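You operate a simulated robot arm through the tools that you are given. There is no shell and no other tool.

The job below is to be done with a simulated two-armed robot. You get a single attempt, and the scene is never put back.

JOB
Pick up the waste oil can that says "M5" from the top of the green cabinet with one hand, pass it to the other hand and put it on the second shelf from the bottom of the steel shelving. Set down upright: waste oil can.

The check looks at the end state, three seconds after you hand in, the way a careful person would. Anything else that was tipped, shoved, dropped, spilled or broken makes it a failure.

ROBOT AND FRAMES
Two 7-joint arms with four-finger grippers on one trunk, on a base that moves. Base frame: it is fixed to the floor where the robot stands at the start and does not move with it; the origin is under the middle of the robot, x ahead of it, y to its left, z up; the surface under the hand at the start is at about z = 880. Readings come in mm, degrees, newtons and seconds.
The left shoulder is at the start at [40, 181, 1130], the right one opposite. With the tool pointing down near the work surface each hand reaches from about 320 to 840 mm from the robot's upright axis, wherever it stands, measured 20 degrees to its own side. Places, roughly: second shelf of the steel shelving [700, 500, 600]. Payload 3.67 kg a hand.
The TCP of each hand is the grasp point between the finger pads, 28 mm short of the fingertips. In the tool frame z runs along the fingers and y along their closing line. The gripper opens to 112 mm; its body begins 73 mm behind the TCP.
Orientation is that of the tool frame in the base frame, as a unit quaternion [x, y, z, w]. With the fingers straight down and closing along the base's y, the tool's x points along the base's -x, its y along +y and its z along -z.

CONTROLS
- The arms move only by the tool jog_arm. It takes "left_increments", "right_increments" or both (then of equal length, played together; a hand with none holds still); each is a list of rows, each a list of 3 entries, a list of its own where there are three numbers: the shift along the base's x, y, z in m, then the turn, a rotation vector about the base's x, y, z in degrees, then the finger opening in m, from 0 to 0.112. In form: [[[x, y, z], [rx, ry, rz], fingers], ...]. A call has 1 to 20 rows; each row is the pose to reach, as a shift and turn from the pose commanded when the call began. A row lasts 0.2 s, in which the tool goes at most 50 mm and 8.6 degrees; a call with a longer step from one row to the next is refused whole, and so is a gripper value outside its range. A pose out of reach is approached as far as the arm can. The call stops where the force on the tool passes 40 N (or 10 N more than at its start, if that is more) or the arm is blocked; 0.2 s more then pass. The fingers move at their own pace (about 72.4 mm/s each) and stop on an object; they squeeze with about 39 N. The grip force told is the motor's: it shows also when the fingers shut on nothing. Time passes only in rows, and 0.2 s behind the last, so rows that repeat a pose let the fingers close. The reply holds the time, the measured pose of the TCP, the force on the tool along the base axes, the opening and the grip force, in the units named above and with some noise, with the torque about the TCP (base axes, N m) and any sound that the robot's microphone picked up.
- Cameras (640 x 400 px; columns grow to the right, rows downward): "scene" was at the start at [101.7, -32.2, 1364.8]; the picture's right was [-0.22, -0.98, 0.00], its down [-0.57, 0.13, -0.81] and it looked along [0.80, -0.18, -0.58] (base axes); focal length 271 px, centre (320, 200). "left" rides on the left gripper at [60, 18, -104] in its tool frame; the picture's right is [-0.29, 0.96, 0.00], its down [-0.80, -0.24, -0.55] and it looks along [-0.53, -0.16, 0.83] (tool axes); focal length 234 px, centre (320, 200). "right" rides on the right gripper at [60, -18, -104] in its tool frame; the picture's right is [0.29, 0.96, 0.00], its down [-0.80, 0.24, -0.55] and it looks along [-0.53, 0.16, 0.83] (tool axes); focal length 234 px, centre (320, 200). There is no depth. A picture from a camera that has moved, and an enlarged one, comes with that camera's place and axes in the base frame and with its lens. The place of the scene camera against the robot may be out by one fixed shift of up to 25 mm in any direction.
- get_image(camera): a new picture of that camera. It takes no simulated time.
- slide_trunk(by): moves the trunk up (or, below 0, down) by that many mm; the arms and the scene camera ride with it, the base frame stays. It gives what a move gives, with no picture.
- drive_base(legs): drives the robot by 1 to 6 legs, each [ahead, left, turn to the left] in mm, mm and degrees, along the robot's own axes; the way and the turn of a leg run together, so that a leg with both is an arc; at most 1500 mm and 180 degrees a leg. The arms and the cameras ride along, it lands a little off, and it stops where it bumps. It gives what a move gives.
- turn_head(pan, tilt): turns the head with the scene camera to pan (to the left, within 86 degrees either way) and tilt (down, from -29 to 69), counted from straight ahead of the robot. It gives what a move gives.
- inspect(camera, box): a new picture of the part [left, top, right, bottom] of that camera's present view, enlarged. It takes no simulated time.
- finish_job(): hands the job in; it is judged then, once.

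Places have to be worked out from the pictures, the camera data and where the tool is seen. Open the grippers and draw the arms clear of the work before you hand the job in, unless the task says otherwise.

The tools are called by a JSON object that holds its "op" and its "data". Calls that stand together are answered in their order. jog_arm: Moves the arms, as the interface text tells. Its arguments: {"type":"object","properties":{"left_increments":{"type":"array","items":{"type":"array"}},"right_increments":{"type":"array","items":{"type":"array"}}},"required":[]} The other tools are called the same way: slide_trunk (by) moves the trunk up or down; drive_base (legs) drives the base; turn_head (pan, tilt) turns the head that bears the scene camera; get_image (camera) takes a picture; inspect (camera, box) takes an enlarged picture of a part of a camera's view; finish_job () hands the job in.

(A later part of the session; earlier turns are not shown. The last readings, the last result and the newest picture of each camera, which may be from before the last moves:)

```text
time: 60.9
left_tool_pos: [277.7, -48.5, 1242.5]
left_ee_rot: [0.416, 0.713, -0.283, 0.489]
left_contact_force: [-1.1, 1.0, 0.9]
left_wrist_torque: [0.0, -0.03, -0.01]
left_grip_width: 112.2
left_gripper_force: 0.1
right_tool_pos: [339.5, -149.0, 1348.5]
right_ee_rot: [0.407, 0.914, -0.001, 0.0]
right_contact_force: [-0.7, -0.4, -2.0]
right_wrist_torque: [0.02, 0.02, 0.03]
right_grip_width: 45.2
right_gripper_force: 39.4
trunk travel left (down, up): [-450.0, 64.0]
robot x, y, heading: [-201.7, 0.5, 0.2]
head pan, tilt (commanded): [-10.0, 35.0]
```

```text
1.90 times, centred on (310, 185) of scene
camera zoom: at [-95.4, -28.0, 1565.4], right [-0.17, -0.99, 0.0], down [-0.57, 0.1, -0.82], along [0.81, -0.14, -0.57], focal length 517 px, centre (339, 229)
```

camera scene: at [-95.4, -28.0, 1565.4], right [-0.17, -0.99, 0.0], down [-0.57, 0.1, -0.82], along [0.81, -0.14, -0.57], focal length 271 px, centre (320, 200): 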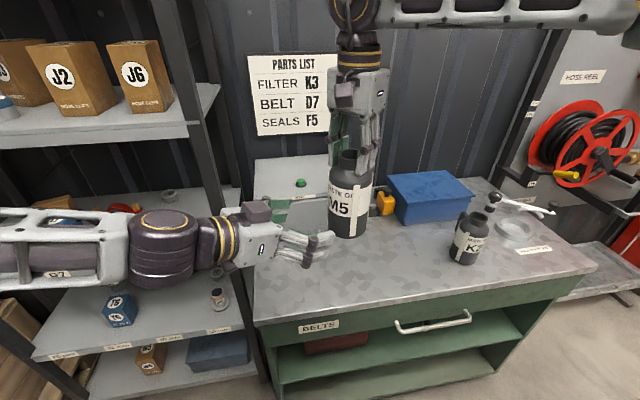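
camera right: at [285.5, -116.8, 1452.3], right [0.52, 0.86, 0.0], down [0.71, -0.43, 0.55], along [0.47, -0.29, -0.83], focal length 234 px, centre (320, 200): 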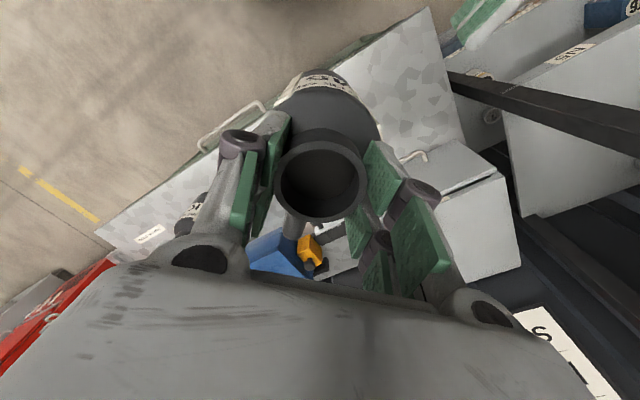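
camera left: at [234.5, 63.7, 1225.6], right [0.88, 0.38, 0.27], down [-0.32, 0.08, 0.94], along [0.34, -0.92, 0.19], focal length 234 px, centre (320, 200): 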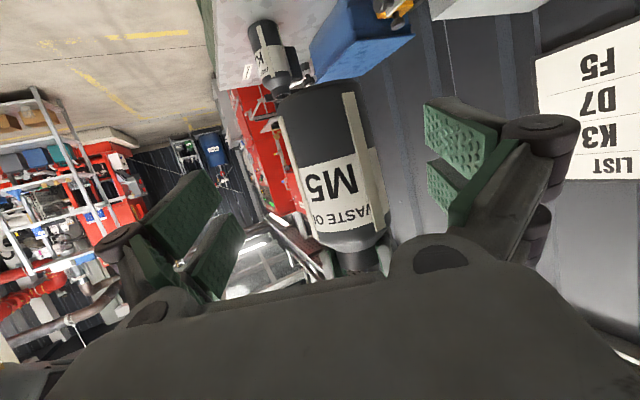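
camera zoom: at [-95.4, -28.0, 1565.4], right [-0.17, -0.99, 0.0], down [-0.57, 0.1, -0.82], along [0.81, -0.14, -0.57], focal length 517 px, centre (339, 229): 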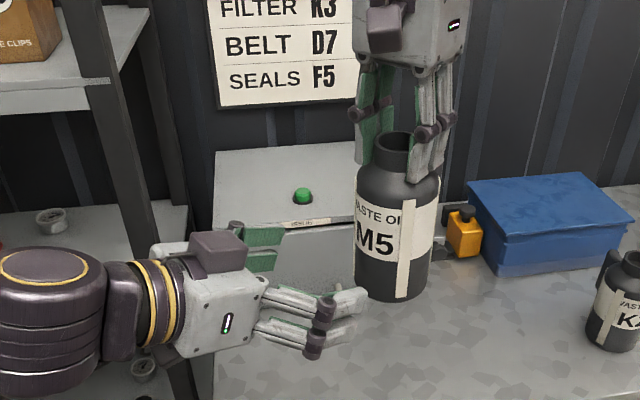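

The alignment agrees within about 4 mm, so I correct sideways by 3.5 mm. I advance 60 mm toward the can and check again.

{"op": "jog_arm", "data": {"left_increments": [[[0.0105, -0.011, 0], [0, 0, 0], 0.112], [[0.018, -0.024, 0], [0, 0, 0], 0.112], [[0.0255, -0.037, 0], [0, 0, 0], 0.112], [[0.033, -0.0502, 0], [0, 0, 0], 0.112], [[0.033, -0.0502, 0], [0, 0, 0], 0.112]]}}

{"op": "get_image", "data": {"camera": "left"}}

{"op": "inspect", "data": {"camera": "scene", "box": [200, 80, 420, 290]}}

{"op": "get_image", "data": {"camera": "right"}}

```text
time: 62.1
left_tool_pos: [310.8, -96.5, 1243.4]
left_ee_rot: [0.415, 0.713, -0.283, 0.489]
left_contact_force: [0.7, -0.5, -0.1]
left_wrist_torque: [-0.02, 0.04, 0.01]
left_grip_width: 112.1
left_gripper_force: 0.2
right_tool_pos: [339.6, -148.8, 1348.7]
right_ee_rot: [0.406, 0.914, 0.001, 0.0]
right_contact_force: [-0.3, -0.3, -3.1]
right_wrist_torque: [0.02, 0.02, 0.0]
right_grip_width: 45.3
right_gripper_force: 39.2
trunk travel left (down, up): [-450.0, 64.0]
robot x, y, heading: [-195.6, -1.5, 0.3]
head pan, tilt (commanded): [-10.0, 35.0]
```

```text
taken
camera left: at [268.4, 14.8, 1225.7], right [0.88, 0.38, 0.27], down [-0.32, 0.08, 0.94], along [0.34, -0.92, 0.19], focal length 234 px, centre (320, 200)
```

left: 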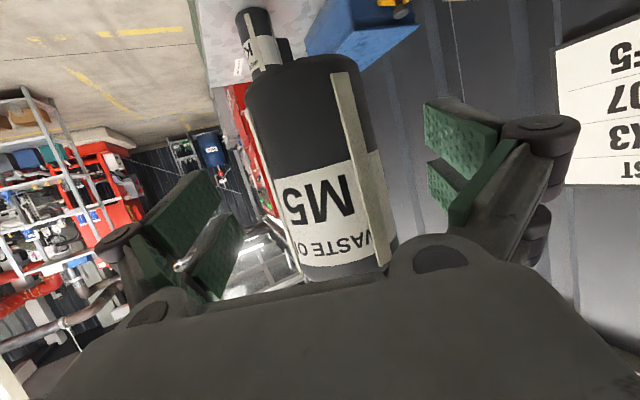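

```text
1.90 times, centred on (310, 185) of scene
camera zoom: at [-95.7, -27.8, 1565.4], right [-0.17, -0.99, 0.0], down [-0.57, 0.1, -0.82], along [0.81, -0.14, -0.57], focal length 517 px, centre (339, 229)
```

zoom: 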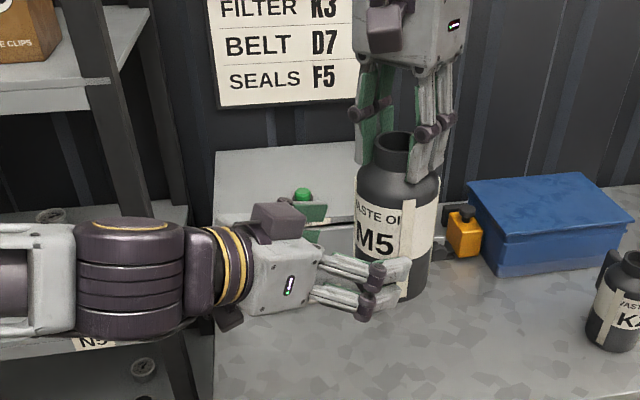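

```text
taken
camera right: at [285.3, -116.7, 1452.3], right [0.52, 0.86, 0.0], down [0.71, -0.43, 0.55], along [0.47, -0.29, -0.83], focal length 234 px, centre (320, 200)
```

right: 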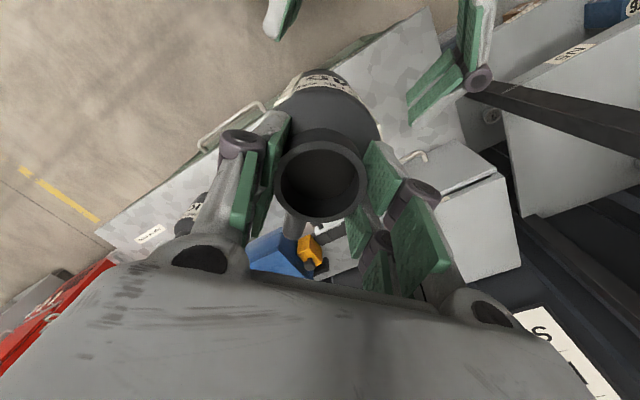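

The can is centred between the left fingers (329 px against 328 expected). I advance the remaining 61 mm so the TCP reaches the can's axis.

{"op": "jog_arm", "data": {"left_increments": [[[0.0077, -0.0133, 0], [0, 0, 0], 0.112], [[0.0153, -0.0265, 0], [0, 0, 0], 0.112], [[0.0228, -0.0396, 0], [0, 0, 0], 0.112], [[0.0303, -0.0528, 0], [0, 0, 0], 0.112], [[0.0303, -0.0528, 0], [0, 0, 0], 0.112]]}}

{"op": "get_image", "data": {"camera": "left"}}

{"op": "inspect", "data": {"camera": "scene", "box": [220, 80, 420, 290]}}

{"op": "get_image", "data": {"camera": "right"}}

```text
time: 63.3
left_tool_pos: [341.6, -149.8, 1242.8]
left_ee_rot: [0.415, 0.713, -0.282, 0.49]
left_contact_force: [-0.3, 0.1, -0.3]
left_wrist_torque: [-0.01, 0.0, -0.02]
left_grip_width: 112.3
left_gripper_force: 0.1
right_tool_pos: [339.9, -147.7, 1348.9]
right_ee_rot: [0.405, 0.914, 0.0, 0.0]
right_contact_force: [-0.1, -0.1, -2.8]
right_wrist_torque: [0.03, 0.03, 0.03]
right_grip_width: 45.3
right_gripper_force: 39.3
trunk travel left (down, up): [-450.0, 64.0]
robot x, y, heading: [-196.7, 1.5, 0.0]
head pan, tilt (commanded): [-10.0, 35.0]
```

```text
taken
camera left: at [297.9, -37.4, 1226.3], right [0.88, 0.38, 0.27], down [-0.32, 0.08, 0.94], along [0.34, -0.92, 0.19], focal length 234 px, centre (320, 200)
```

left: 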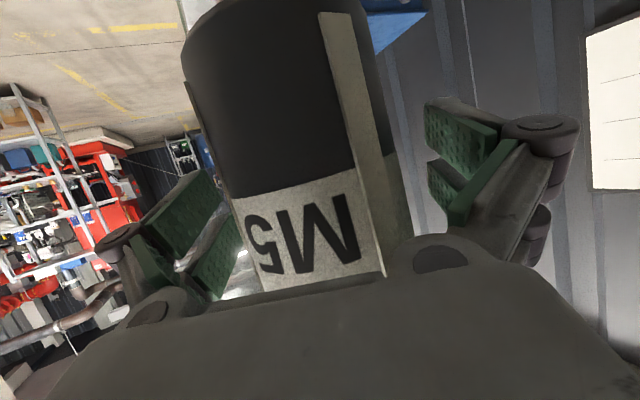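

```text
1.90 times, centred on (320, 185) of scene
camera zoom: at [-95.7, -27.8, 1565.4], right [-0.17, -0.99, 0.0], down [-0.57, 0.1, -0.82], along [0.81, -0.14, -0.57], focal length 517 px, centre (320, 229)
```

zoom: 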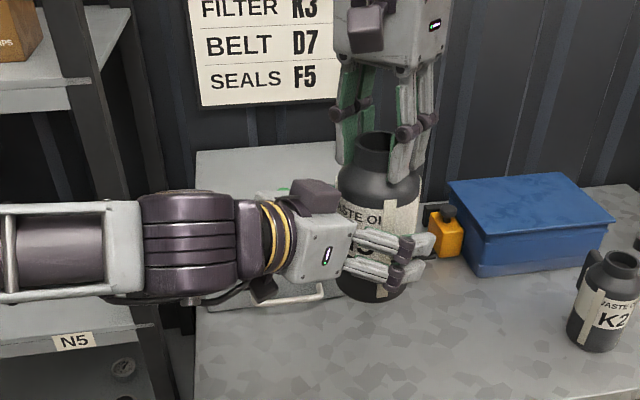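

```text
taken
camera right: at [285.3, -116.7, 1452.3], right [0.52, 0.86, 0.0], down [0.71, -0.43, 0.55], along [0.47, -0.29, -0.83], focal length 234 px, centre (320, 200)
```

right: 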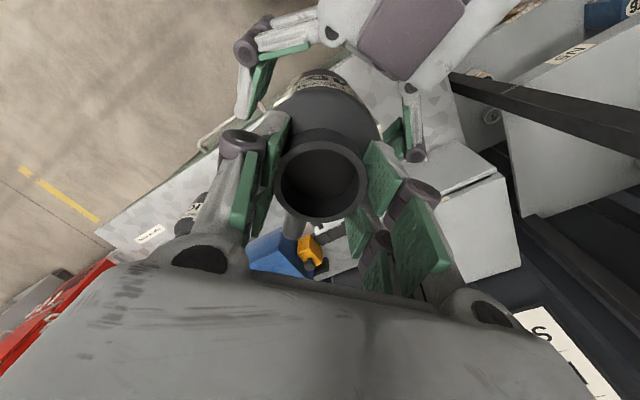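

The left fingers straddle the can evenly on both sides. I nudge 1.5 mm sideways and close the left gripper gradually onto the body while the right keeps holding the neck.

{"op": "jog_arm", "data": {"left_increments": [[[-0.0013, -0.0008, 0], [0, 0, 0], 0.1], [[-0.0013, -0.0008, 0], [0, 0, 0], 0.092], [[-0.0013, -0.0008, 0], [0, 0, 0], 0.088], [[-0.0013, -0.0008, 0], [0, 0, 0], 0.085]]}}

{"op": "get_image", "data": {"camera": "left"}}

{"op": "get_image", "data": {"camera": "right"}}

```text
time: 64.3
left_tool_pos: [340.2, -151.2, 1243.0]
left_ee_rot: [0.414, 0.713, -0.282, 0.49]
left_contact_force: [-1.3, 0.3, -0.4]
left_wrist_torque: [0.0, -0.03, 0.01]
left_grip_width: 84.8
left_gripper_force: 0.1
right_tool_pos: [339.9, -149.1, 1349.0]
right_ee_rot: [0.406, 0.914, 0.001, 0.0]
right_contact_force: [-0.8, -1.3, -3.2]
right_wrist_torque: [0.02, 0.01, 0.02]
right_grip_width: 45.0
right_gripper_force: 38.7
trunk travel left (down, up): [-450.0, 64.0]
robot x, y, heading: [-198.4, -1.7, -0.0]
head pan, tilt (commanded): [-10.0, 35.0]
```

```text
taken
camera left: at [296.9, -39.0, 1225.7], right [0.88, 0.38, 0.27], down [-0.32, 0.08, 0.94], along [0.34, -0.92, 0.19], focal length 234 px, centre (320, 200)
```

left: 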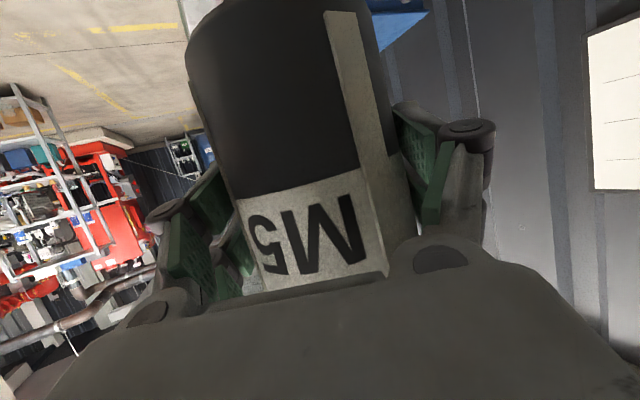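

```text
taken
camera right: at [285.7, -117.2, 1452.1], right [0.52, 0.86, 0.0], down [0.71, -0.43, 0.55], along [0.47, -0.29, -0.83], focal length 234 px, centre (320, 200)
```

right: 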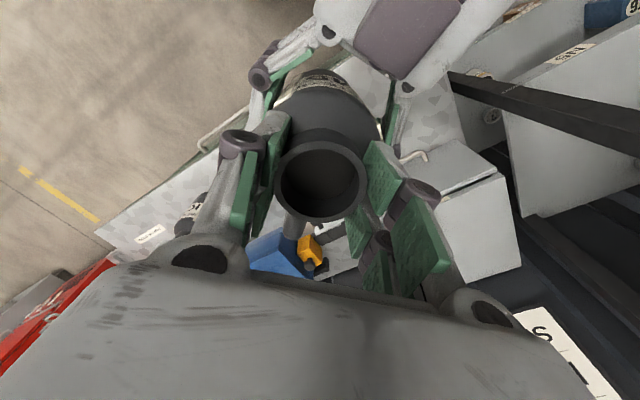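

At 85 mm there is still no contact and the gaps look even. I close fully to grip.

{"op": "jog_arm", "data": {"left_increments": [[[0, 0, 0], [0, 0, 0], 0.082], [[0, 0, 0], [0, 0, 0], 0.079], [[0, 0, 0], [0, 0, 0], 0.075], [[0, 0, 0], [0, 0, 0], 0.06], [[0, 0, 0], [0, 0, 0], 0.05], [[0, 0, 0], [0, 0, 0], 0.05]]}}

{"op": "get_image", "data": {"camera": "left"}}

{"op": "get_image", "data": {"camera": "right"}}

```text
time: 65.7
left_tool_pos: [340.8, -150.8, 1243.8]
left_ee_rot: [0.414, 0.713, -0.282, 0.49]
left_contact_force: [0.8, 3.3, 1.2]
left_wrist_torque: [-0.34, 0.39, -0.13]
left_grip_width: 79.4
left_gripper_force: 38.4
right_tool_pos: [339.1, -149.4, 1348.8]
right_ee_rot: [0.406, 0.914, 0.0, 0.001]
right_contact_force: [-0.5, -4.6, -3.5]
right_wrist_torque: [-0.06, -0.34, 0.14]
right_grip_width: 45.5
right_gripper_force: 39.0
trunk travel left (down, up): [-450.0, 64.0]
robot x, y, heading: [-196.2, 0.0, 0.1]
head pan, tilt (commanded): [-10.0, 35.0]
```

```text
taken
camera left: at [296.9, -38.7, 1225.8], right [0.88, 0.38, 0.27], down [-0.32, 0.08, 0.94], along [0.34, -0.92, 0.19], focal length 234 px, centre (320, 200)
```

left: 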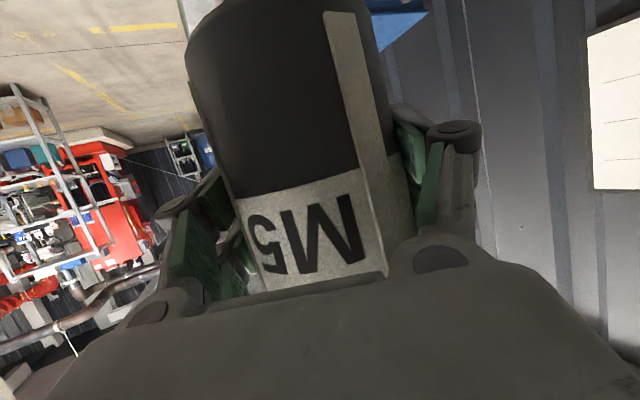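

```text
taken
camera right: at [285.5, -117.1, 1452.2], right [0.52, 0.86, 0.0], down [0.71, -0.43, 0.55], along [0.47, -0.29, -0.83], focal length 234 px, centre (320, 200)
```

right: 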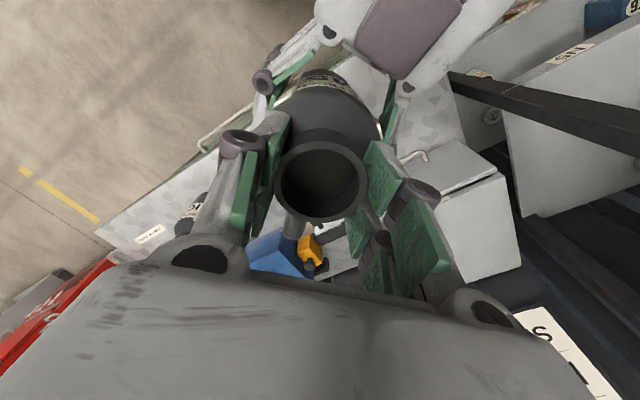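

The left hand holds the body (79 mm, 38 N) with little strain between the hands. I open the right gripper slowly to 75 mm and watch the left hand's load.

{"op": "jog_arm", "data": {"right_increments": [[[0, 0, 0], [0, 0, 0], 0.05], [[0, 0, 0], [0, 0, 0], 0.055], [[0, 0, 0], [0, 0, 0], 0.065], [[0, 0, 0], [0, 0, 0], 0.075], [[0, 0, 0], [0, 0, 0], 0.075]]}}

{"op": "get_image", "data": {"camera": "right"}}

{"op": "get_image", "data": {"camera": "left"}}

```text
time: 66.9
left_tool_pos: [340.0, -151.6, 1242.5]
left_ee_rot: [0.416, 0.712, -0.283, 0.489]
left_contact_force: [0.7, -0.4, 1.1]
left_wrist_torque: [-0.04, 0.0, 0.01]
left_grip_width: 79.0
left_gripper_force: 39.4
right_tool_pos: [338.9, -149.1, 1349.0]
right_ee_rot: [0.406, 0.914, 0.0, 0.0]
right_contact_force: [-0.3, 0.2, -1.0]
right_wrist_torque: [0.03, 0.0, 0.02]
right_grip_width: 75.0
right_gripper_force: 0.1
trunk travel left (down, up): [-450.0, 64.0]
robot x, y, heading: [-195.5, 0.3, 0.1]
head pan, tilt (commanded): [-10.0, 35.0]
```

```text
taken
camera right: at [285.5, -117.0, 1452.2], right [0.52, 0.86, 0.0], down [0.71, -0.43, 0.55], along [0.47, -0.29, -0.83], focal length 234 px, centre (320, 200)
```

right: 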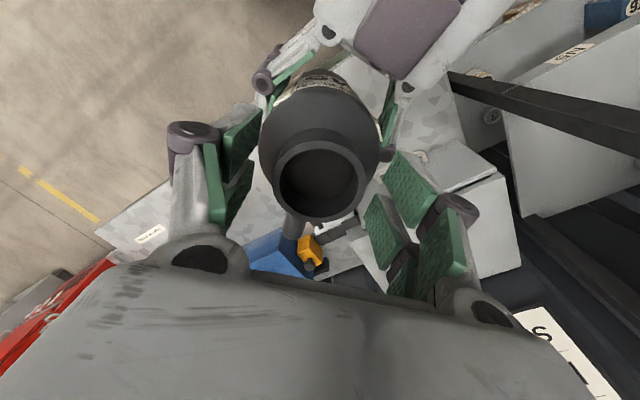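

```text
taken
camera left: at [296.8, -38.8, 1225.8], right [0.88, 0.38, 0.27], down [-0.32, 0.08, 0.94], along [0.34, -0.92, 0.19], focal length 234 px, centre (320, 200)
```

left: 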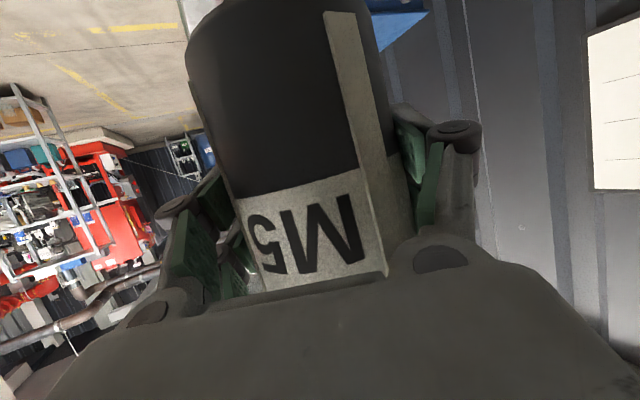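

The can stayed put in the left hand. I raise the right hand straight up, clear of the neck.

{"op": "jog_arm", "data": {"right_increments": [[[0, 0, 0.01], [0, 0, 0], 0.08], [[0, 0, 0.025], [0, 0, 0], 0.085], [[0, 0, 0.045], [0, 0, 0], 0.085], [[0, 0, 0.065], [0, 0, 0], 0.085], [[0, 0, 0.085], [0, 0, 0], 0.085], [[0, 0, 0.1], [0, 0, 0], 0.085], [[0, 0, 0.1], [0, 0, 0], 0.085]]}}

{"op": "get_image", "data": {"camera": "scene"}}

{"op": "get_image", "data": {"camera": "right"}}

```text
time: 68.5
left_tool_pos: [339.5, -150.1, 1242.2]
left_ee_rot: [0.416, 0.713, -0.283, 0.489]
left_contact_force: [0.9, -0.1, -0.2]
left_wrist_torque: [0.07, 0.03, -0.02]
left_grip_width: 79.2
left_gripper_force: 39.0
right_tool_pos: [341.2, -149.5, 1448.0]
right_ee_rot: [0.406, 0.914, 0.0, -0.001]
right_contact_force: [0.4, -0.3, 0.2]
right_wrist_torque: [0.02, 0.01, -0.02]
right_grip_width: 84.9
right_gripper_force: 0.1
trunk travel left (down, up): [-450.0, 64.0]
robot x, y, heading: [-193.9, -1.9, 0.3]
head pan, tilt (commanded): [-10.0, 35.0]
```

```text
taken
camera scene: at [-95.5, -28.2, 1565.4], right [-0.17, -0.99, 0.0], down [-0.57, 0.1, -0.82], along [0.81, -0.14, -0.57], focal length 271 px, centre (320, 200)
```

scene: 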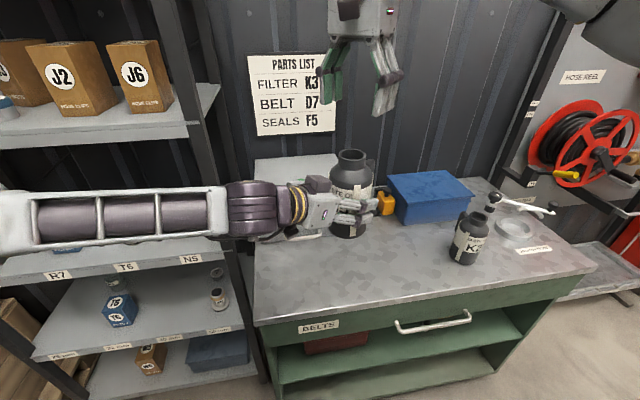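

```text
taken
camera right: at [286.3, -117.3, 1553.0], right [0.52, 0.85, 0.0], down [0.71, -0.43, 0.55], along [0.47, -0.29, -0.83], focal length 234 px, centre (320, 200)
```

right: 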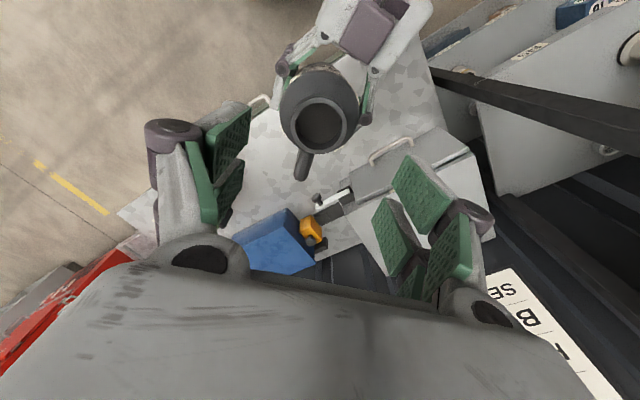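

The left hand alone now holds the can upright. I move the right hand up and back to the right, out of the way.

{"op": "jog_arm", "data": {"right_increments": [[[0, -0.02, 0.01], [0, 0, 6], 0.085], [[0, -0.045, 0.02], [0, 0, 12], 0.085], [[-0.015, -0.07, 0.03], [0, 0, 18], 0.085], [[-0.035, -0.095, 0.04], [0, 0, 24], 0.085], [[-0.055, -0.12, 0.05], [0, 0, 30], 0.085], [[-0.08, -0.14, 0.05], [0, 0, 36], 0.085], [[-0.1, -0.15, 0.05], [0, 0, 42], 0.085], [[-0.1, -0.15, 0.05], [0, 0, 46], 0.085]]}}

{"op": "get_image", "data": {"camera": "scene"}}

```text
time: 70.3
left_tool_pos: [340.7, -149.9, 1242.9]
left_ee_rot: [0.416, 0.713, -0.283, 0.489]
left_contact_force: [-0.1, 0.0, 0.6]
left_wrist_torque: [-0.03, 0.05, 0.01]
left_grip_width: 79.0
left_gripper_force: 38.6
right_tool_pos: [240.9, -298.3, 1499.0]
right_ee_rot: [0.016, 1.0, 0.001, -0.001]
right_contact_force: [-0.3, 0.3, 0.3]
right_wrist_torque: [0.0, 0.02, 0.01]
right_grip_width: 84.9
right_gripper_force: 0.0
trunk travel left (down, up): [-450.0, 64.0]
robot x, y, heading: [-199.7, -0.4, -0.1]
head pan, tilt (commanded): [-10.0, 35.0]
```

```text
taken
camera scene: at [-94.8, -27.7, 1565.3], right [-0.17, -0.99, 0.0], down [-0.57, 0.1, -0.82], along [0.81, -0.14, -0.57], focal length 271 px, centre (320, 200)
```

scene: 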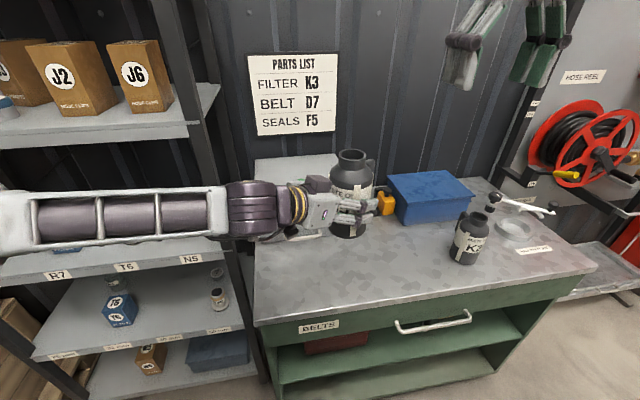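

The can is secure in the left hand and the right arm is clear. I slowly swing the left hand back to point straight ahead, keeping the can upright.

{"op": "jog_arm", "data": {"left_increments": [[[0.0065, 0.0118, 0], [0, 0, 3.75], 0.05], [[0.0129, 0.0236, 0], [0, 0, 7.5], 0.05], [[0.0183, 0.037, 0], [0, 0, 11.25], 0.05], [[0.0236, 0.0503, 0], [0, 0, 15], 0.05], [[0.0277, 0.0649, 0], [0, 0, 18.75], 0.05], [[0.0317, 0.0794, 0], [0, 0, 22.5], 0.05], [[0.0343, 0.0951, 0], [0, 0, 26.25], 0.05], [[0.0368, 0.1108, 0], [0, 0, 30], 0.05], [[0.0378, 0.1274, 0], [0, 0, 33.75], 0.05], [[0.0388, 0.144, 0], [0, 0, 37.5], 0.05], [[0.0382, 0.1614, 0], [0, 0, 41.25], 0.05], [[0.0375, 0.1787, 0], [0, 0, 45], 0.05], [[0.0351, 0.1965, 0], [0, 0, 48.75], 0.05], [[0.0326, 0.2143, 0], [0, 0, 52.5], 0.05], [[0.0283, 0.2323, 0], [0, 0, 56.25], 0.05], [[0.024, 0.2503, 0], [0, 0, 60], 0.05], [[0.024, 0.2503, 0], [0, 0, 60], 0.05]]}}

{"op": "get_image", "data": {"camera": "scene"}}

{"op": "turn_head", "data": {"pan": 55, "tilt": 35}}

{"op": "get_image", "data": {"camera": "scene"}}

```text
time: 73.9
left_tool_pos: [365.0, 99.4, 1241.9]
left_ee_rot: [0.002, 0.825, 0.001, 0.565]
left_contact_force: [-0.7, 0.8, -0.3]
left_wrist_torque: [0.02, 0.02, 0.01]
left_grip_width: 78.9
left_gripper_force: 38.8
right_tool_pos: [241.1, -300.1, 1499.7]
right_ee_rot: [0.017, 1.0, -0.001, -0.001]
right_contact_force: [0.2, -0.9, -0.1]
right_wrist_torque: [-0.01, 0.04, 0.01]
right_grip_width: 84.9
right_gripper_force: 0.0
trunk travel left (down, up): [-450.0, 64.0]
robot x, y, heading: [-199.2, 2.3, -0.2]
head pan, tilt (commanded): [-10.0, 35.0]
```

```text
taken
camera scene: at [-95.4, -28.2, 1565.4], right [-0.17, -0.99, 0.0], down [-0.57, 0.1, -0.82], along [0.81, -0.14, -0.57], focal length 271 px, centre (320, 200)
```

scene: 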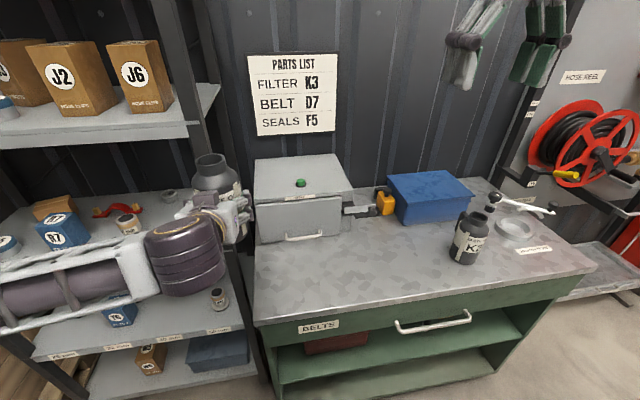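

```text
time: 75.2
left_tool_pos: [364.6, 99.1, 1242.8]
left_ee_rot: [0.003, 0.825, 0.0, 0.565]
left_contact_force: [0.2, -0.3, 0.1]
left_wrist_torque: [0.01, 0.0, -0.01]
left_grip_width: 78.9
left_gripper_force: 39.2
right_tool_pos: [239.5, -298.2, 1498.6]
right_ee_rot: [0.016, 1.0, 0.0, 0.0]
right_contact_force: [-0.1, -0.3, 0.2]
right_wrist_torque: [0.01, -0.04, 0.02]
right_grip_width: 85.1
right_gripper_force: 0.1
trunk travel left (down, up): [-450.0, 64.0]
robot x, y, heading: [-197.8, 0.8, 0.2]
head pan, tilt (commanded): [55.0, 35.0]
```

```text
taken
camera scene: at [-131.8, 59.3, 1565.4], right [0.82, -0.57, 0.0], down [-0.33, -0.47, -0.82], along [0.47, 0.67, -0.57], focal length 271 px, centre (320, 200)
```

scene: 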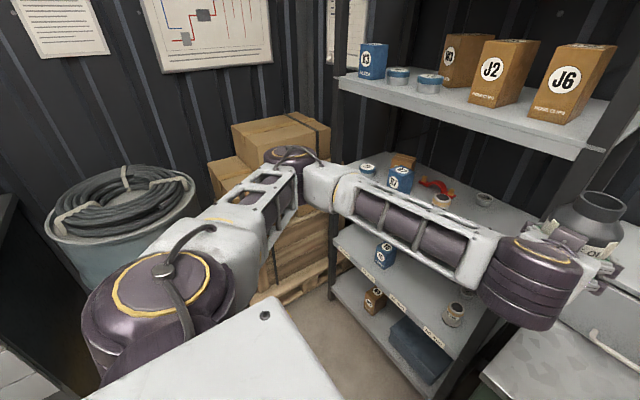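

The elbow is well clear at x≈100, y≈450. I drive left about 315 mm so the can lines up with the free middle part of the shelf, staying back from the shelving.

{"op": "drive_base", "data": {"legs": [[0, 160, 0], [0, 155, 0]]}}

{"op": "get_image", "data": {"camera": "scene"}}

{"op": "get_image", "data": {"camera": "left"}}

```text
time: 77.7
left_tool_pos: [364.1, 407.9, 1242.1]
left_ee_rot: [0.004, 0.825, 0.001, 0.565]
left_contact_force: [0.0, -0.7, -0.8]
left_wrist_torque: [0.0, -0.01, 0.02]
left_grip_width: 78.7
left_gripper_force: 38.9
right_tool_pos: [239.3, 11.4, 1498.2]
right_ee_rot: [0.017, 1.0, 0.001, 0.0]
right_contact_force: [0.6, -0.1, 0.2]
right_wrist_torque: [0.07, 0.02, 0.0]
right_grip_width: 85.1
right_gripper_force: 0.0
trunk travel left (down, up): [-450.0, 64.0]
robot x, y, heading: [-201.7, 313.2, 0.4]
head pan, tilt (commanded): [55.0, 35.0]
```

```text
taken
camera scene: at [-132.4, 367.9, 1565.6], right [0.82, -0.57, 0.0], down [-0.33, -0.47, -0.82], along [0.47, 0.67, -0.57], focal length 271 px, centre (320, 200)
```

scene: 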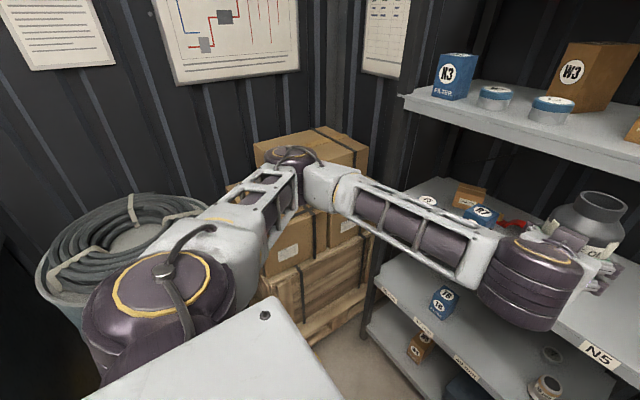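

```text
taken
camera left: at [245.8, 427.8, 1225.5], right [0.11, 0.96, 0.27], down [-0.23, -0.24, 0.94], along [0.97, -0.17, 0.19], focal length 234 px, centre (320, 200)
```

left: 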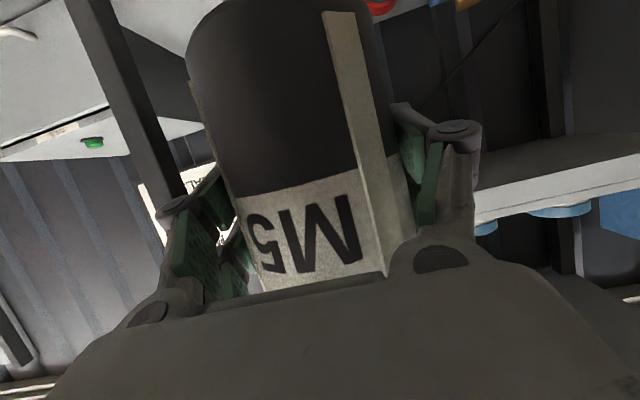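

Aligned at y≈408. Nothing is below the arms at x<508, so I lower the trunk fully, which brings the can to base height about 725.

{"op": "slide_trunk", "data": {"by": -450}}

{"op": "turn_head", "data": {"pan": 25, "tilt": 30}}

{"op": "get_image", "data": {"camera": "scene"}}

{"op": "get_image", "data": {"camera": "left"}}

```text
refused: -450 is not a number from -400 to 400
```

```text
time: 78.6
left_tool_pos: [363.8, 413.0, 1243.3]
left_ee_rot: [0.003, 0.825, 0.0, 0.565]
left_contact_force: [-0.4, 0.5, -0.6]
left_wrist_torque: [-0.01, 0.0, 0.03]
left_grip_width: 78.7
left_gripper_force: 39.2
right_tool_pos: [240.3, 14.6, 1499.1]
right_ee_rot: [0.017, 1.0, 0.0, 0.0]
right_contact_force: [0.5, 0.0, 0.2]
right_wrist_torque: [0.01, 0.0, 0.02]
right_grip_width: 84.6
right_gripper_force: 0.1
trunk travel left (down, up): [-450.0, 64.0]
robot x, y, heading: [-199.3, 310.3, 0.1]
head pan, tilt (commanded): [25.0, 30.0]
```

```text
taken
camera scene: at [-101.1, 338.0, 1573.2], right [0.42, -0.91, 0.0], down [-0.45, -0.21, -0.87], along [0.78, 0.37, -0.5], focal length 271 px, centre (320, 200)
```

scene: 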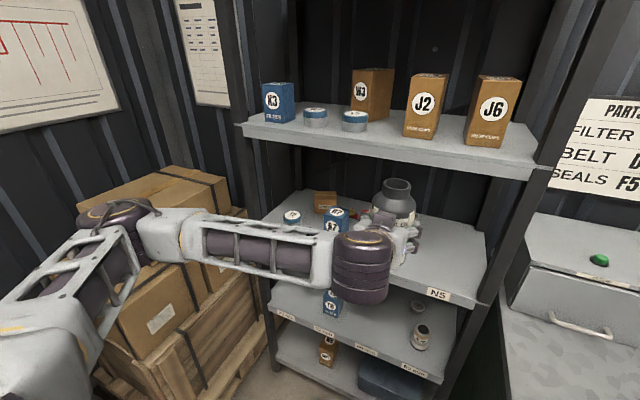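

```text
taken
camera left: at [245.7, 430.8, 1225.2], right [0.11, 0.96, 0.27], down [-0.23, -0.24, 0.94], along [0.97, -0.17, 0.19], focal length 234 px, centre (320, 200)
```

left: 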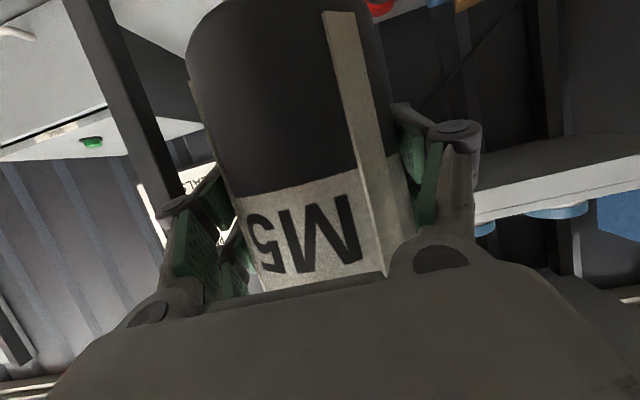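

The trunk move is limited to 400 mm per call, so I lower in two steps and check the view in between.

{"op": "slide_trunk", "data": {"by": -250}}

{"op": "get_image", "data": {"camera": "scene"}}

```text
time: 81.2
left_tool_pos: [363.9, 410.6, 992.6]
left_ee_rot: [0.003, 0.825, 0.001, 0.565]
left_contact_force: [0.2, -1.5, -0.7]
left_wrist_torque: [-0.01, -0.01, -0.01]
left_grip_width: 78.9
left_gripper_force: 38.9
right_tool_pos: [239.0, 12.1, 1250.4]
right_ee_rot: [0.018, 1.0, 0.0, 0.001]
right_contact_force: [0.7, -0.4, -0.4]
right_wrist_torque: [0.02, -0.01, 0.05]
right_grip_width: 85.2
right_gripper_force: 0.0
trunk travel left (down, up): [-200.0, 314.0]
robot x, y, heading: [-197.2, 314.2, 0.0]
head pan, tilt (commanded): [25.0, 30.0]
```

```text
taken
camera scene: at [-101.2, 337.4, 1323.5], right [0.42, -0.91, 0.0], down [-0.45, -0.21, -0.87], along [0.78, 0.37, -0.5], focal length 271 px, centre (320, 200)
```

scene: 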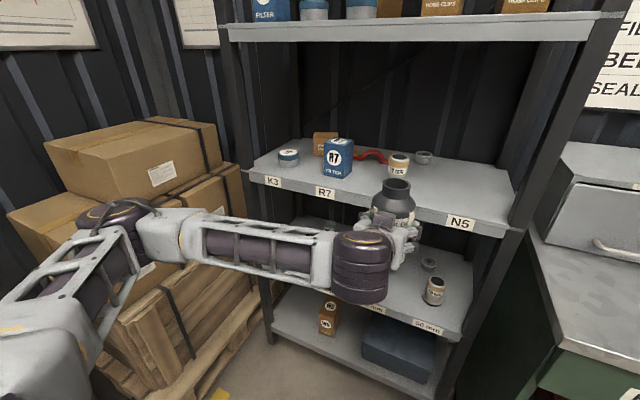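

The crate face is at y≈1040–1100 and my elbow stays under about 890, so it is clear. I lower the rest of the way.

{"op": "slide_trunk", "data": {"by": -195}}

{"op": "get_image", "data": {"camera": "scene"}}

{"op": "get_image", "data": {"camera": "left"}}

```text
time: 83.3
left_tool_pos: [364.7, 411.4, 797.6]
left_ee_rot: [0.003, 0.825, 0.0, 0.564]
left_contact_force: [0.0, 0.9, 0.5]
left_wrist_torque: [0.01, -0.02, -0.03]
left_grip_width: 78.9
left_gripper_force: 39.3
right_tool_pos: [239.6, 13.4, 1054.4]
right_ee_rot: [0.018, 1.0, 0.0, 0.0]
right_contact_force: [-0.4, -0.3, -0.6]
right_wrist_torque: [0.0, -0.01, 0.01]
right_grip_width: 85.1
right_gripper_force: 0.1
trunk travel left (down, up): [-5.0, 509.0]
robot x, y, heading: [-198.3, 310.8, -0.1]
head pan, tilt (commanded): [25.0, 30.0]
```

```text
taken
camera scene: at [-101.3, 337.4, 1128.5], right [0.42, -0.91, 0.0], down [-0.45, -0.21, -0.87], along [0.78, 0.37, -0.5], focal length 271 px, centre (320, 200)
```

scene: 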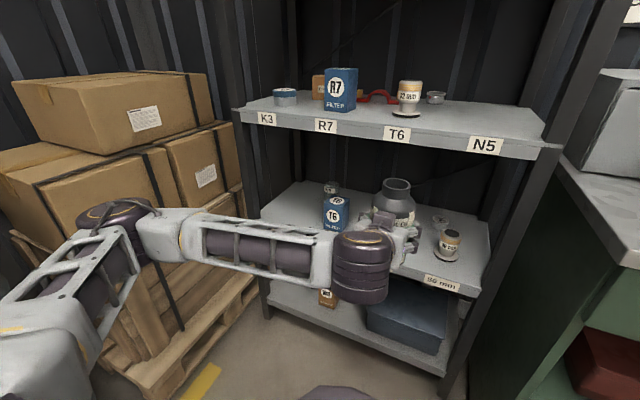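

```text
taken
camera left: at [245.5, 430.4, 780.7], right [0.11, 0.96, 0.27], down [-0.23, -0.24, 0.94], along [0.97, -0.17, 0.19], focal length 234 px, centre (320, 200)
```

left: 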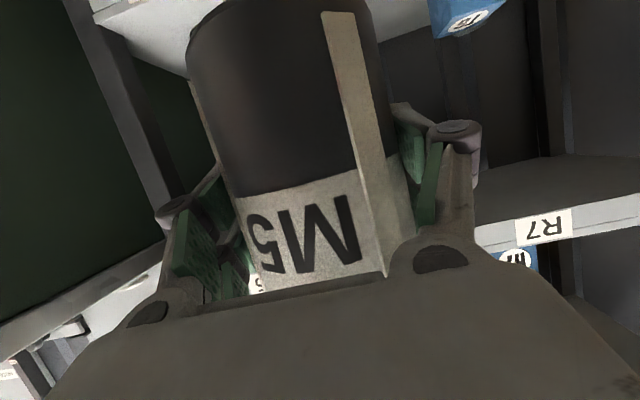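

I lower the left hand to TCP z≈712, so the can's base is at about 645, still in front of the shelf, and look at the opening.

{"op": "jog_arm", "data": {"left_increments": [[[0, 0, -0.017], [0, 0, 0], 0.05], [[0, 0, -0.034], [0, 0, 0], 0.05], [[0, 0, -0.051], [0, 0, 0], 0.05], [[0, 0, -0.068], [0, 0, 0], 0.05], [[0, 0, -0.085], [0, 0, 0], 0.05], [[0, 0, -0.085], [0, 0, 0], 0.05]]}}

{"op": "get_image", "data": {"camera": "left"}}

{"op": "inspect", "data": {"camera": "scene", "box": [220, 80, 560, 380]}}

```text
time: 84.7
left_tool_pos: [363.1, 412.3, 711.9]
left_ee_rot: [0.003, 0.825, 0.0, 0.565]
left_contact_force: [0.5, -0.2, -0.5]
left_wrist_torque: [-0.01, -0.01, -0.04]
left_grip_width: 78.5
left_gripper_force: 39.1
right_tool_pos: [239.2, 13.4, 1053.8]
right_ee_rot: [0.017, 1.0, -0.001, 0.0]
right_contact_force: [0.3, 0.1, 0.0]
right_wrist_torque: [0.04, -0.05, 0.0]
right_grip_width: 84.9
right_gripper_force: 0.0
trunk travel left (down, up): [-5.0, 509.0]
robot x, y, heading: [-197.5, 315.3, -0.1]
head pan, tilt (commanded): [25.0, 30.0]
```

```text
taken
camera left: at [244.2, 430.8, 694.7], right [0.11, 0.96, 0.27], down [-0.23, -0.24, 0.94], along [0.97, -0.17, 0.19], focal length 234 px, centre (320, 200)
```

left: 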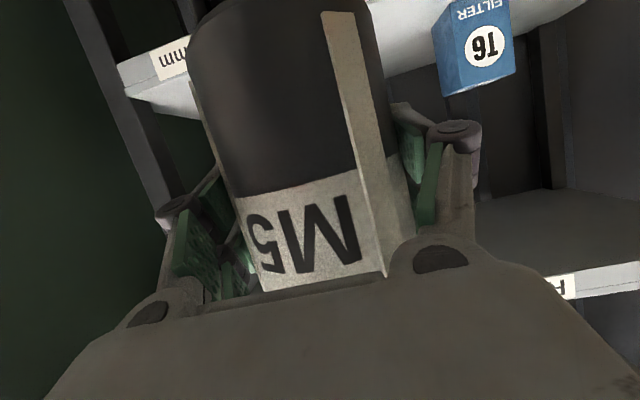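

```text
1.33 times, centred on (390, 230) of scene
camera zoom: at [-101.2, 337.6, 1128.5], right [0.42, -0.91, 0.0], down [-0.45, -0.21, -0.87], along [0.78, 0.37, -0.5], focal length 362 px, centre (227, 160)
```

zoom: 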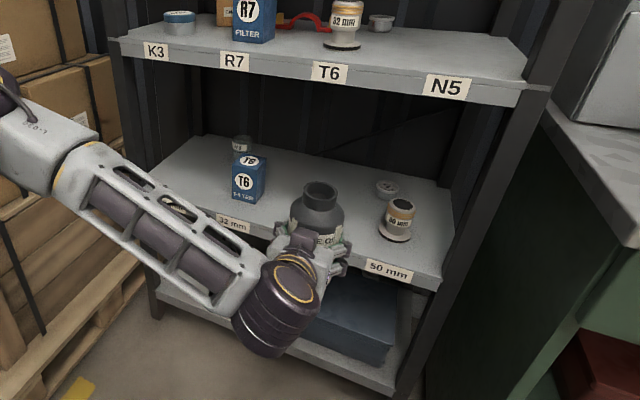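

The gap between the T6 box and the 50 mm can is clear for the hand. I zoom in on the shelf edge in the left camera to pin down the shelf height.

{"op": "inspect", "data": {"camera": "left", "box": [60, 0, 260, 140]}}

{"op": "inspect", "data": {"camera": "left", "box": [370, 0, 560, 140]}}

{"op": "inspect", "data": {"camera": "scene", "box": [330, 170, 480, 300]}}

```text
2.86 times, centred on (160, 70) of left
camera zoom: at [244.2, 430.8, 694.7], right [0.11, 0.96, 0.27], down [-0.23, -0.24, 0.94], along [0.97, -0.17, 0.19], focal length 669 px, centre (777, 571)
```

zoom: 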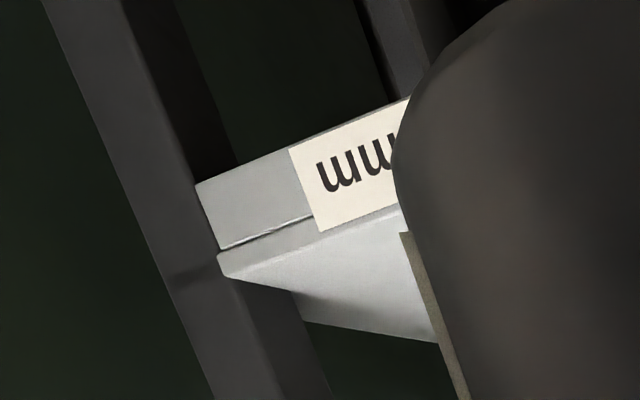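

```text
2.86 times, centred on (465, 70) of left
camera zoom: at [244.2, 430.8, 694.7], right [0.11, 0.96, 0.27], down [-0.23, -0.24, 0.94], along [0.97, -0.17, 0.19], focal length 669 px, centre (-94, 571)
```

zoom: 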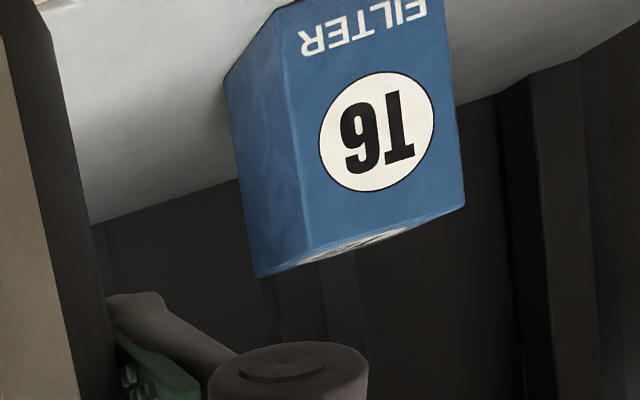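

```text
3.08 times, centred on (405, 235) of scene
camera zoom: at [-101.2, 337.6, 1128.5], right [0.42, -0.91, 0.0], down [-0.45, -0.21, -0.87], along [0.78, 0.37, -0.5], focal length 835 px, centre (58, 92)
```

zoom: 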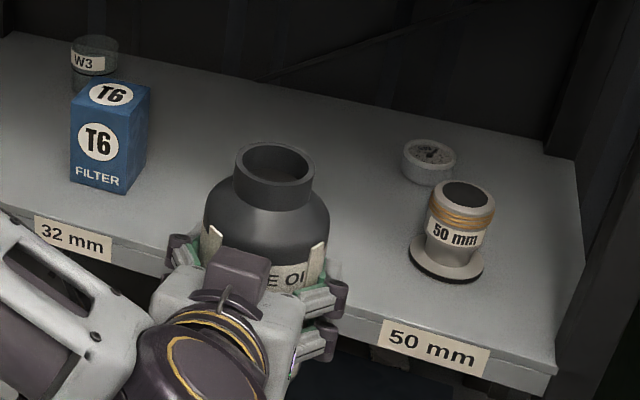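

Triangulating the shelf corner from both cameras puts the shelf surface at z≈570 and its front edge at x≈515. The free gap runs from y≈312 to 586. I'll aim for (610, 447): first shift left 35 mm and lower to base ≈614, still outside the shelf.

{"op": "jog_arm", "data": {"left_increments": [[[0, 0.012, -0.01], [0, 0, 0], 0.05], [[0, 0.024, -0.02], [0, 0, 0], 0.05], [[0, 0.036, -0.03], [0, 0, 0], 0.05], [[0.02, 0.036, -0.03], [0, 0, 0], 0.05], [[0.04, 0.036, -0.03], [0, 0, 0], 0.05], [[0.06, 0.036, -0.03], [0, 0, 0], 0.05], [[0.06, 0.036, -0.03], [0, 0, 0], 0.05]]}}

{"op": "get_image", "data": {"camera": "left"}}

{"op": "inspect", "data": {"camera": "scene", "box": [260, 100, 520, 320]}}

```text
time: 86.3
left_tool_pos: [424.1, 448.2, 683.1]
left_ee_rot: [0.004, 0.825, -0.001, 0.565]
left_contact_force: [-1.1, 0.3, 0.2]
left_wrist_torque: [-0.01, -0.02, 0.01]
left_grip_width: 78.6
left_gripper_force: 38.4
right_tool_pos: [239.0, 14.9, 1054.8]
right_ee_rot: [0.018, 1.0, 0.0, 0.0]
right_contact_force: [0.1, 0.2, -0.2]
right_wrist_torque: [-0.02, -0.03, 0.0]
right_grip_width: 85.1
right_gripper_force: 0.1
trunk travel left (down, up): [-5.0, 509.0]
robot x, y, heading: [-199.5, 309.8, 0.4]
head pan, tilt (commanded): [25.0, 30.0]
```

```text
taken
camera left: at [305.3, 466.4, 665.7], right [0.11, 0.96, 0.27], down [-0.23, -0.24, 0.94], along [0.97, -0.17, 0.19], focal length 234 px, centre (320, 200)
```

left: 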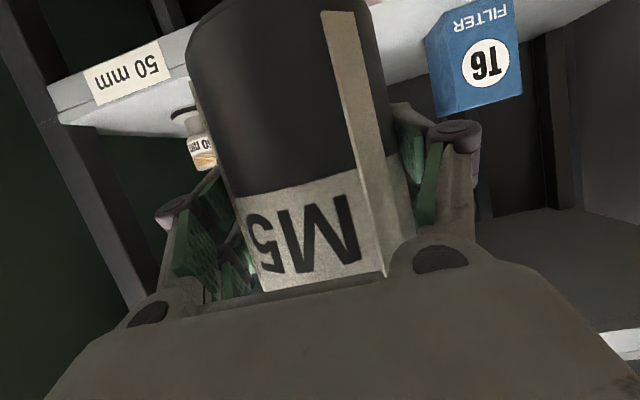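

```text
1.82 times, centred on (390, 210) of scene
camera zoom: at [-101.3, 337.4, 1128.5], right [0.42, -0.91, 0.0], down [-0.45, -0.21, -0.87], along [0.78, 0.37, -0.5], focal length 493 px, centre (193, 182)
```

zoom: 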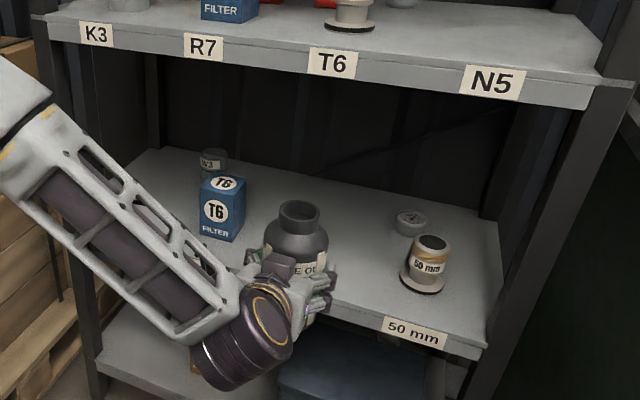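

The can's base is at about 615, comfortably above the shelf surface. I move forward 90 mm and re-check the clearances.

{"op": "jog_arm", "data": {"left_increments": [[[0.015, 0, 0], [0, 0, 0], 0.05], [[0.03, 0, 0], [0, 0, 0], 0.05], [[0.045, 0, 0], [0, 0, 0], 0.05], [[0.06, 0, 0], [0, 0, 0], 0.05], [[0.075, 0, 0], [0, 0, 0], 0.05], [[0.09, 0, 0], [0, 0, 0], 0.05], [[0.09, 0, 0], [0, 0, 0], 0.05]]}}

{"op": "get_image", "data": {"camera": "left"}}

{"op": "inspect", "data": {"camera": "scene", "box": [260, 100, 520, 320]}}

```text
time: 87.9
left_tool_pos: [514.0, 447.3, 682.7]
left_ee_rot: [0.004, 0.825, 0.0, 0.565]
left_contact_force: [0.3, 0.2, -0.9]
left_wrist_torque: [-0.03, -0.01, -0.01]
left_grip_width: 78.7
left_gripper_force: 39.1
right_tool_pos: [239.3, 12.8, 1054.3]
right_ee_rot: [0.017, 1.0, 0.0, 0.0]
right_contact_force: [-0.3, 0.4, -0.8]
right_wrist_torque: [-0.01, 0.03, -0.01]
right_grip_width: 84.9
right_gripper_force: 0.0
trunk travel left (down, up): [-5.0, 509.0]
robot x, y, heading: [-199.8, 309.0, -0.1]
head pan, tilt (commanded): [25.0, 30.0]
```

```text
taken
camera left: at [396.1, 466.4, 665.0], right [0.11, 0.96, 0.27], down [-0.23, -0.24, 0.94], along [0.97, -0.17, 0.19], focal length 234 px, centre (320, 200)
```

left: 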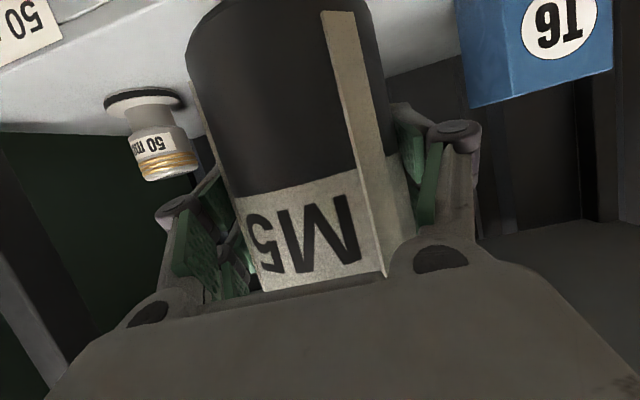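

```text
1.82 times, centred on (390, 210) of scene
camera zoom: at [-101.2, 337.4, 1128.5], right [0.42, -0.91, 0.0], down [-0.45, -0.21, -0.87], along [0.78, 0.37, -0.5], focal length 493 px, centre (193, 182)
```

zoom: 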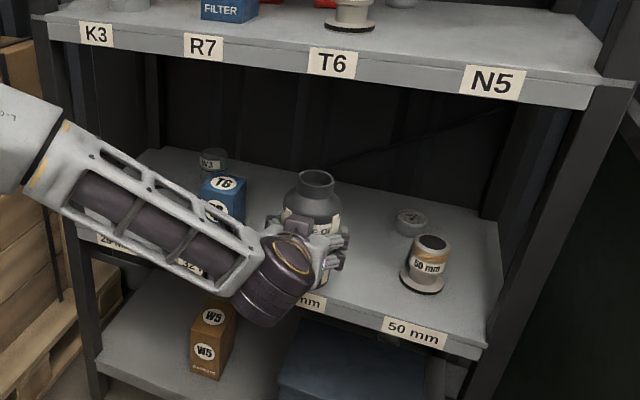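

Triangulating the 50 mm can's base gives a shelf surface at z≈562 and a front edge at x≈530. I advance another 116 mm to x≈630, so the whole can is well inside the shelf.

{"op": "jog_arm", "data": {"left_increments": [[[0.0145, 0, 0], [0, 0, 0], 0.05], [[0.029, 0, 0], [0, 0, 0], 0.05], [[0.0435, 0, 0], [0, 0, 0], 0.05], [[0.058, 0, 0], [0, 0, 0], 0.05], [[0.0725, 0, 0], [0, 0, 0], 0.05], [[0.087, 0, 0], [0, 0, 0], 0.05], [[0.1015, 0, 0], [0, 0, 0], 0.05], [[0.116, 0, 0], [0, 0, 0], 0.05], [[0.116, 0, 0], [0, 0, 0], 0.05]]}}

{"op": "get_image", "data": {"camera": "left"}}

{"op": "inspect", "data": {"camera": "scene", "box": [260, 100, 520, 320]}}

```text
time: 89.9
left_tool_pos: [629.3, 446.1, 684.0]
left_ee_rot: [0.004, 0.826, -0.001, 0.564]
left_contact_force: [0.3, -0.3, 0.2]
left_wrist_torque: [0.0, 0.05, -0.01]
left_grip_width: 78.8
left_gripper_force: 39.0
right_tool_pos: [239.2, 13.0, 1054.6]
right_ee_rot: [0.018, 1.0, 0.0, 0.0]
right_contact_force: [-0.3, -0.2, -0.1]
right_wrist_torque: [0.03, 0.05, -0.01]
right_grip_width: 85.1
right_gripper_force: 0.0
trunk travel left (down, up): [-5.0, 509.0]
robot x, y, heading: [-201.5, 313.7, 0.0]
head pan, tilt (commanded): [25.0, 30.0]
```

```text
taken
camera left: at [511.1, 466.3, 665.8], right [0.11, 0.96, 0.27], down [-0.23, -0.24, 0.94], along [0.97, -0.17, 0.19], focal length 234 px, centre (320, 200)
```

left: 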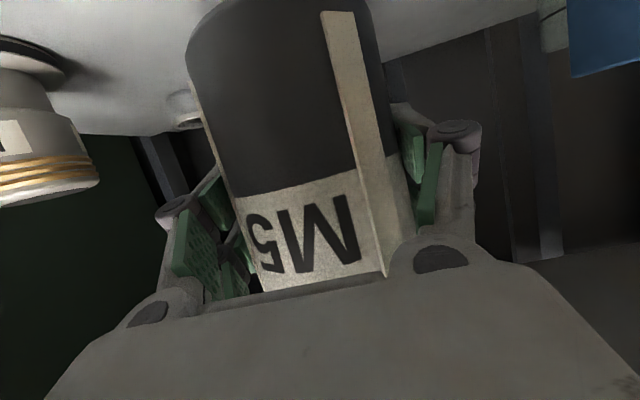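

```text
1.82 times, centred on (390, 210) of scene
camera zoom: at [-101.1, 337.4, 1128.5], right [0.42, -0.91, 0.0], down [-0.45, -0.21, -0.87], along [0.78, 0.37, -0.5], focal length 493 px, centre (193, 182)
```

zoom: 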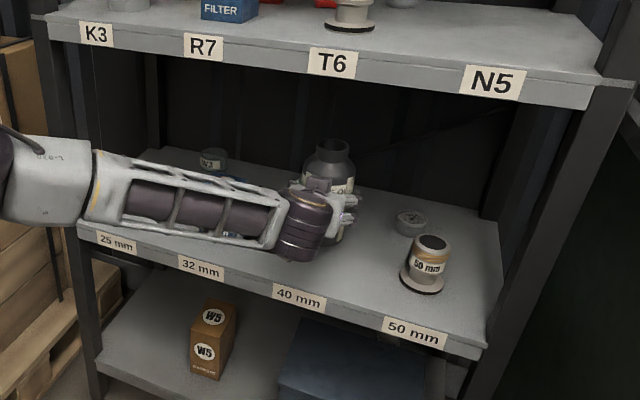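

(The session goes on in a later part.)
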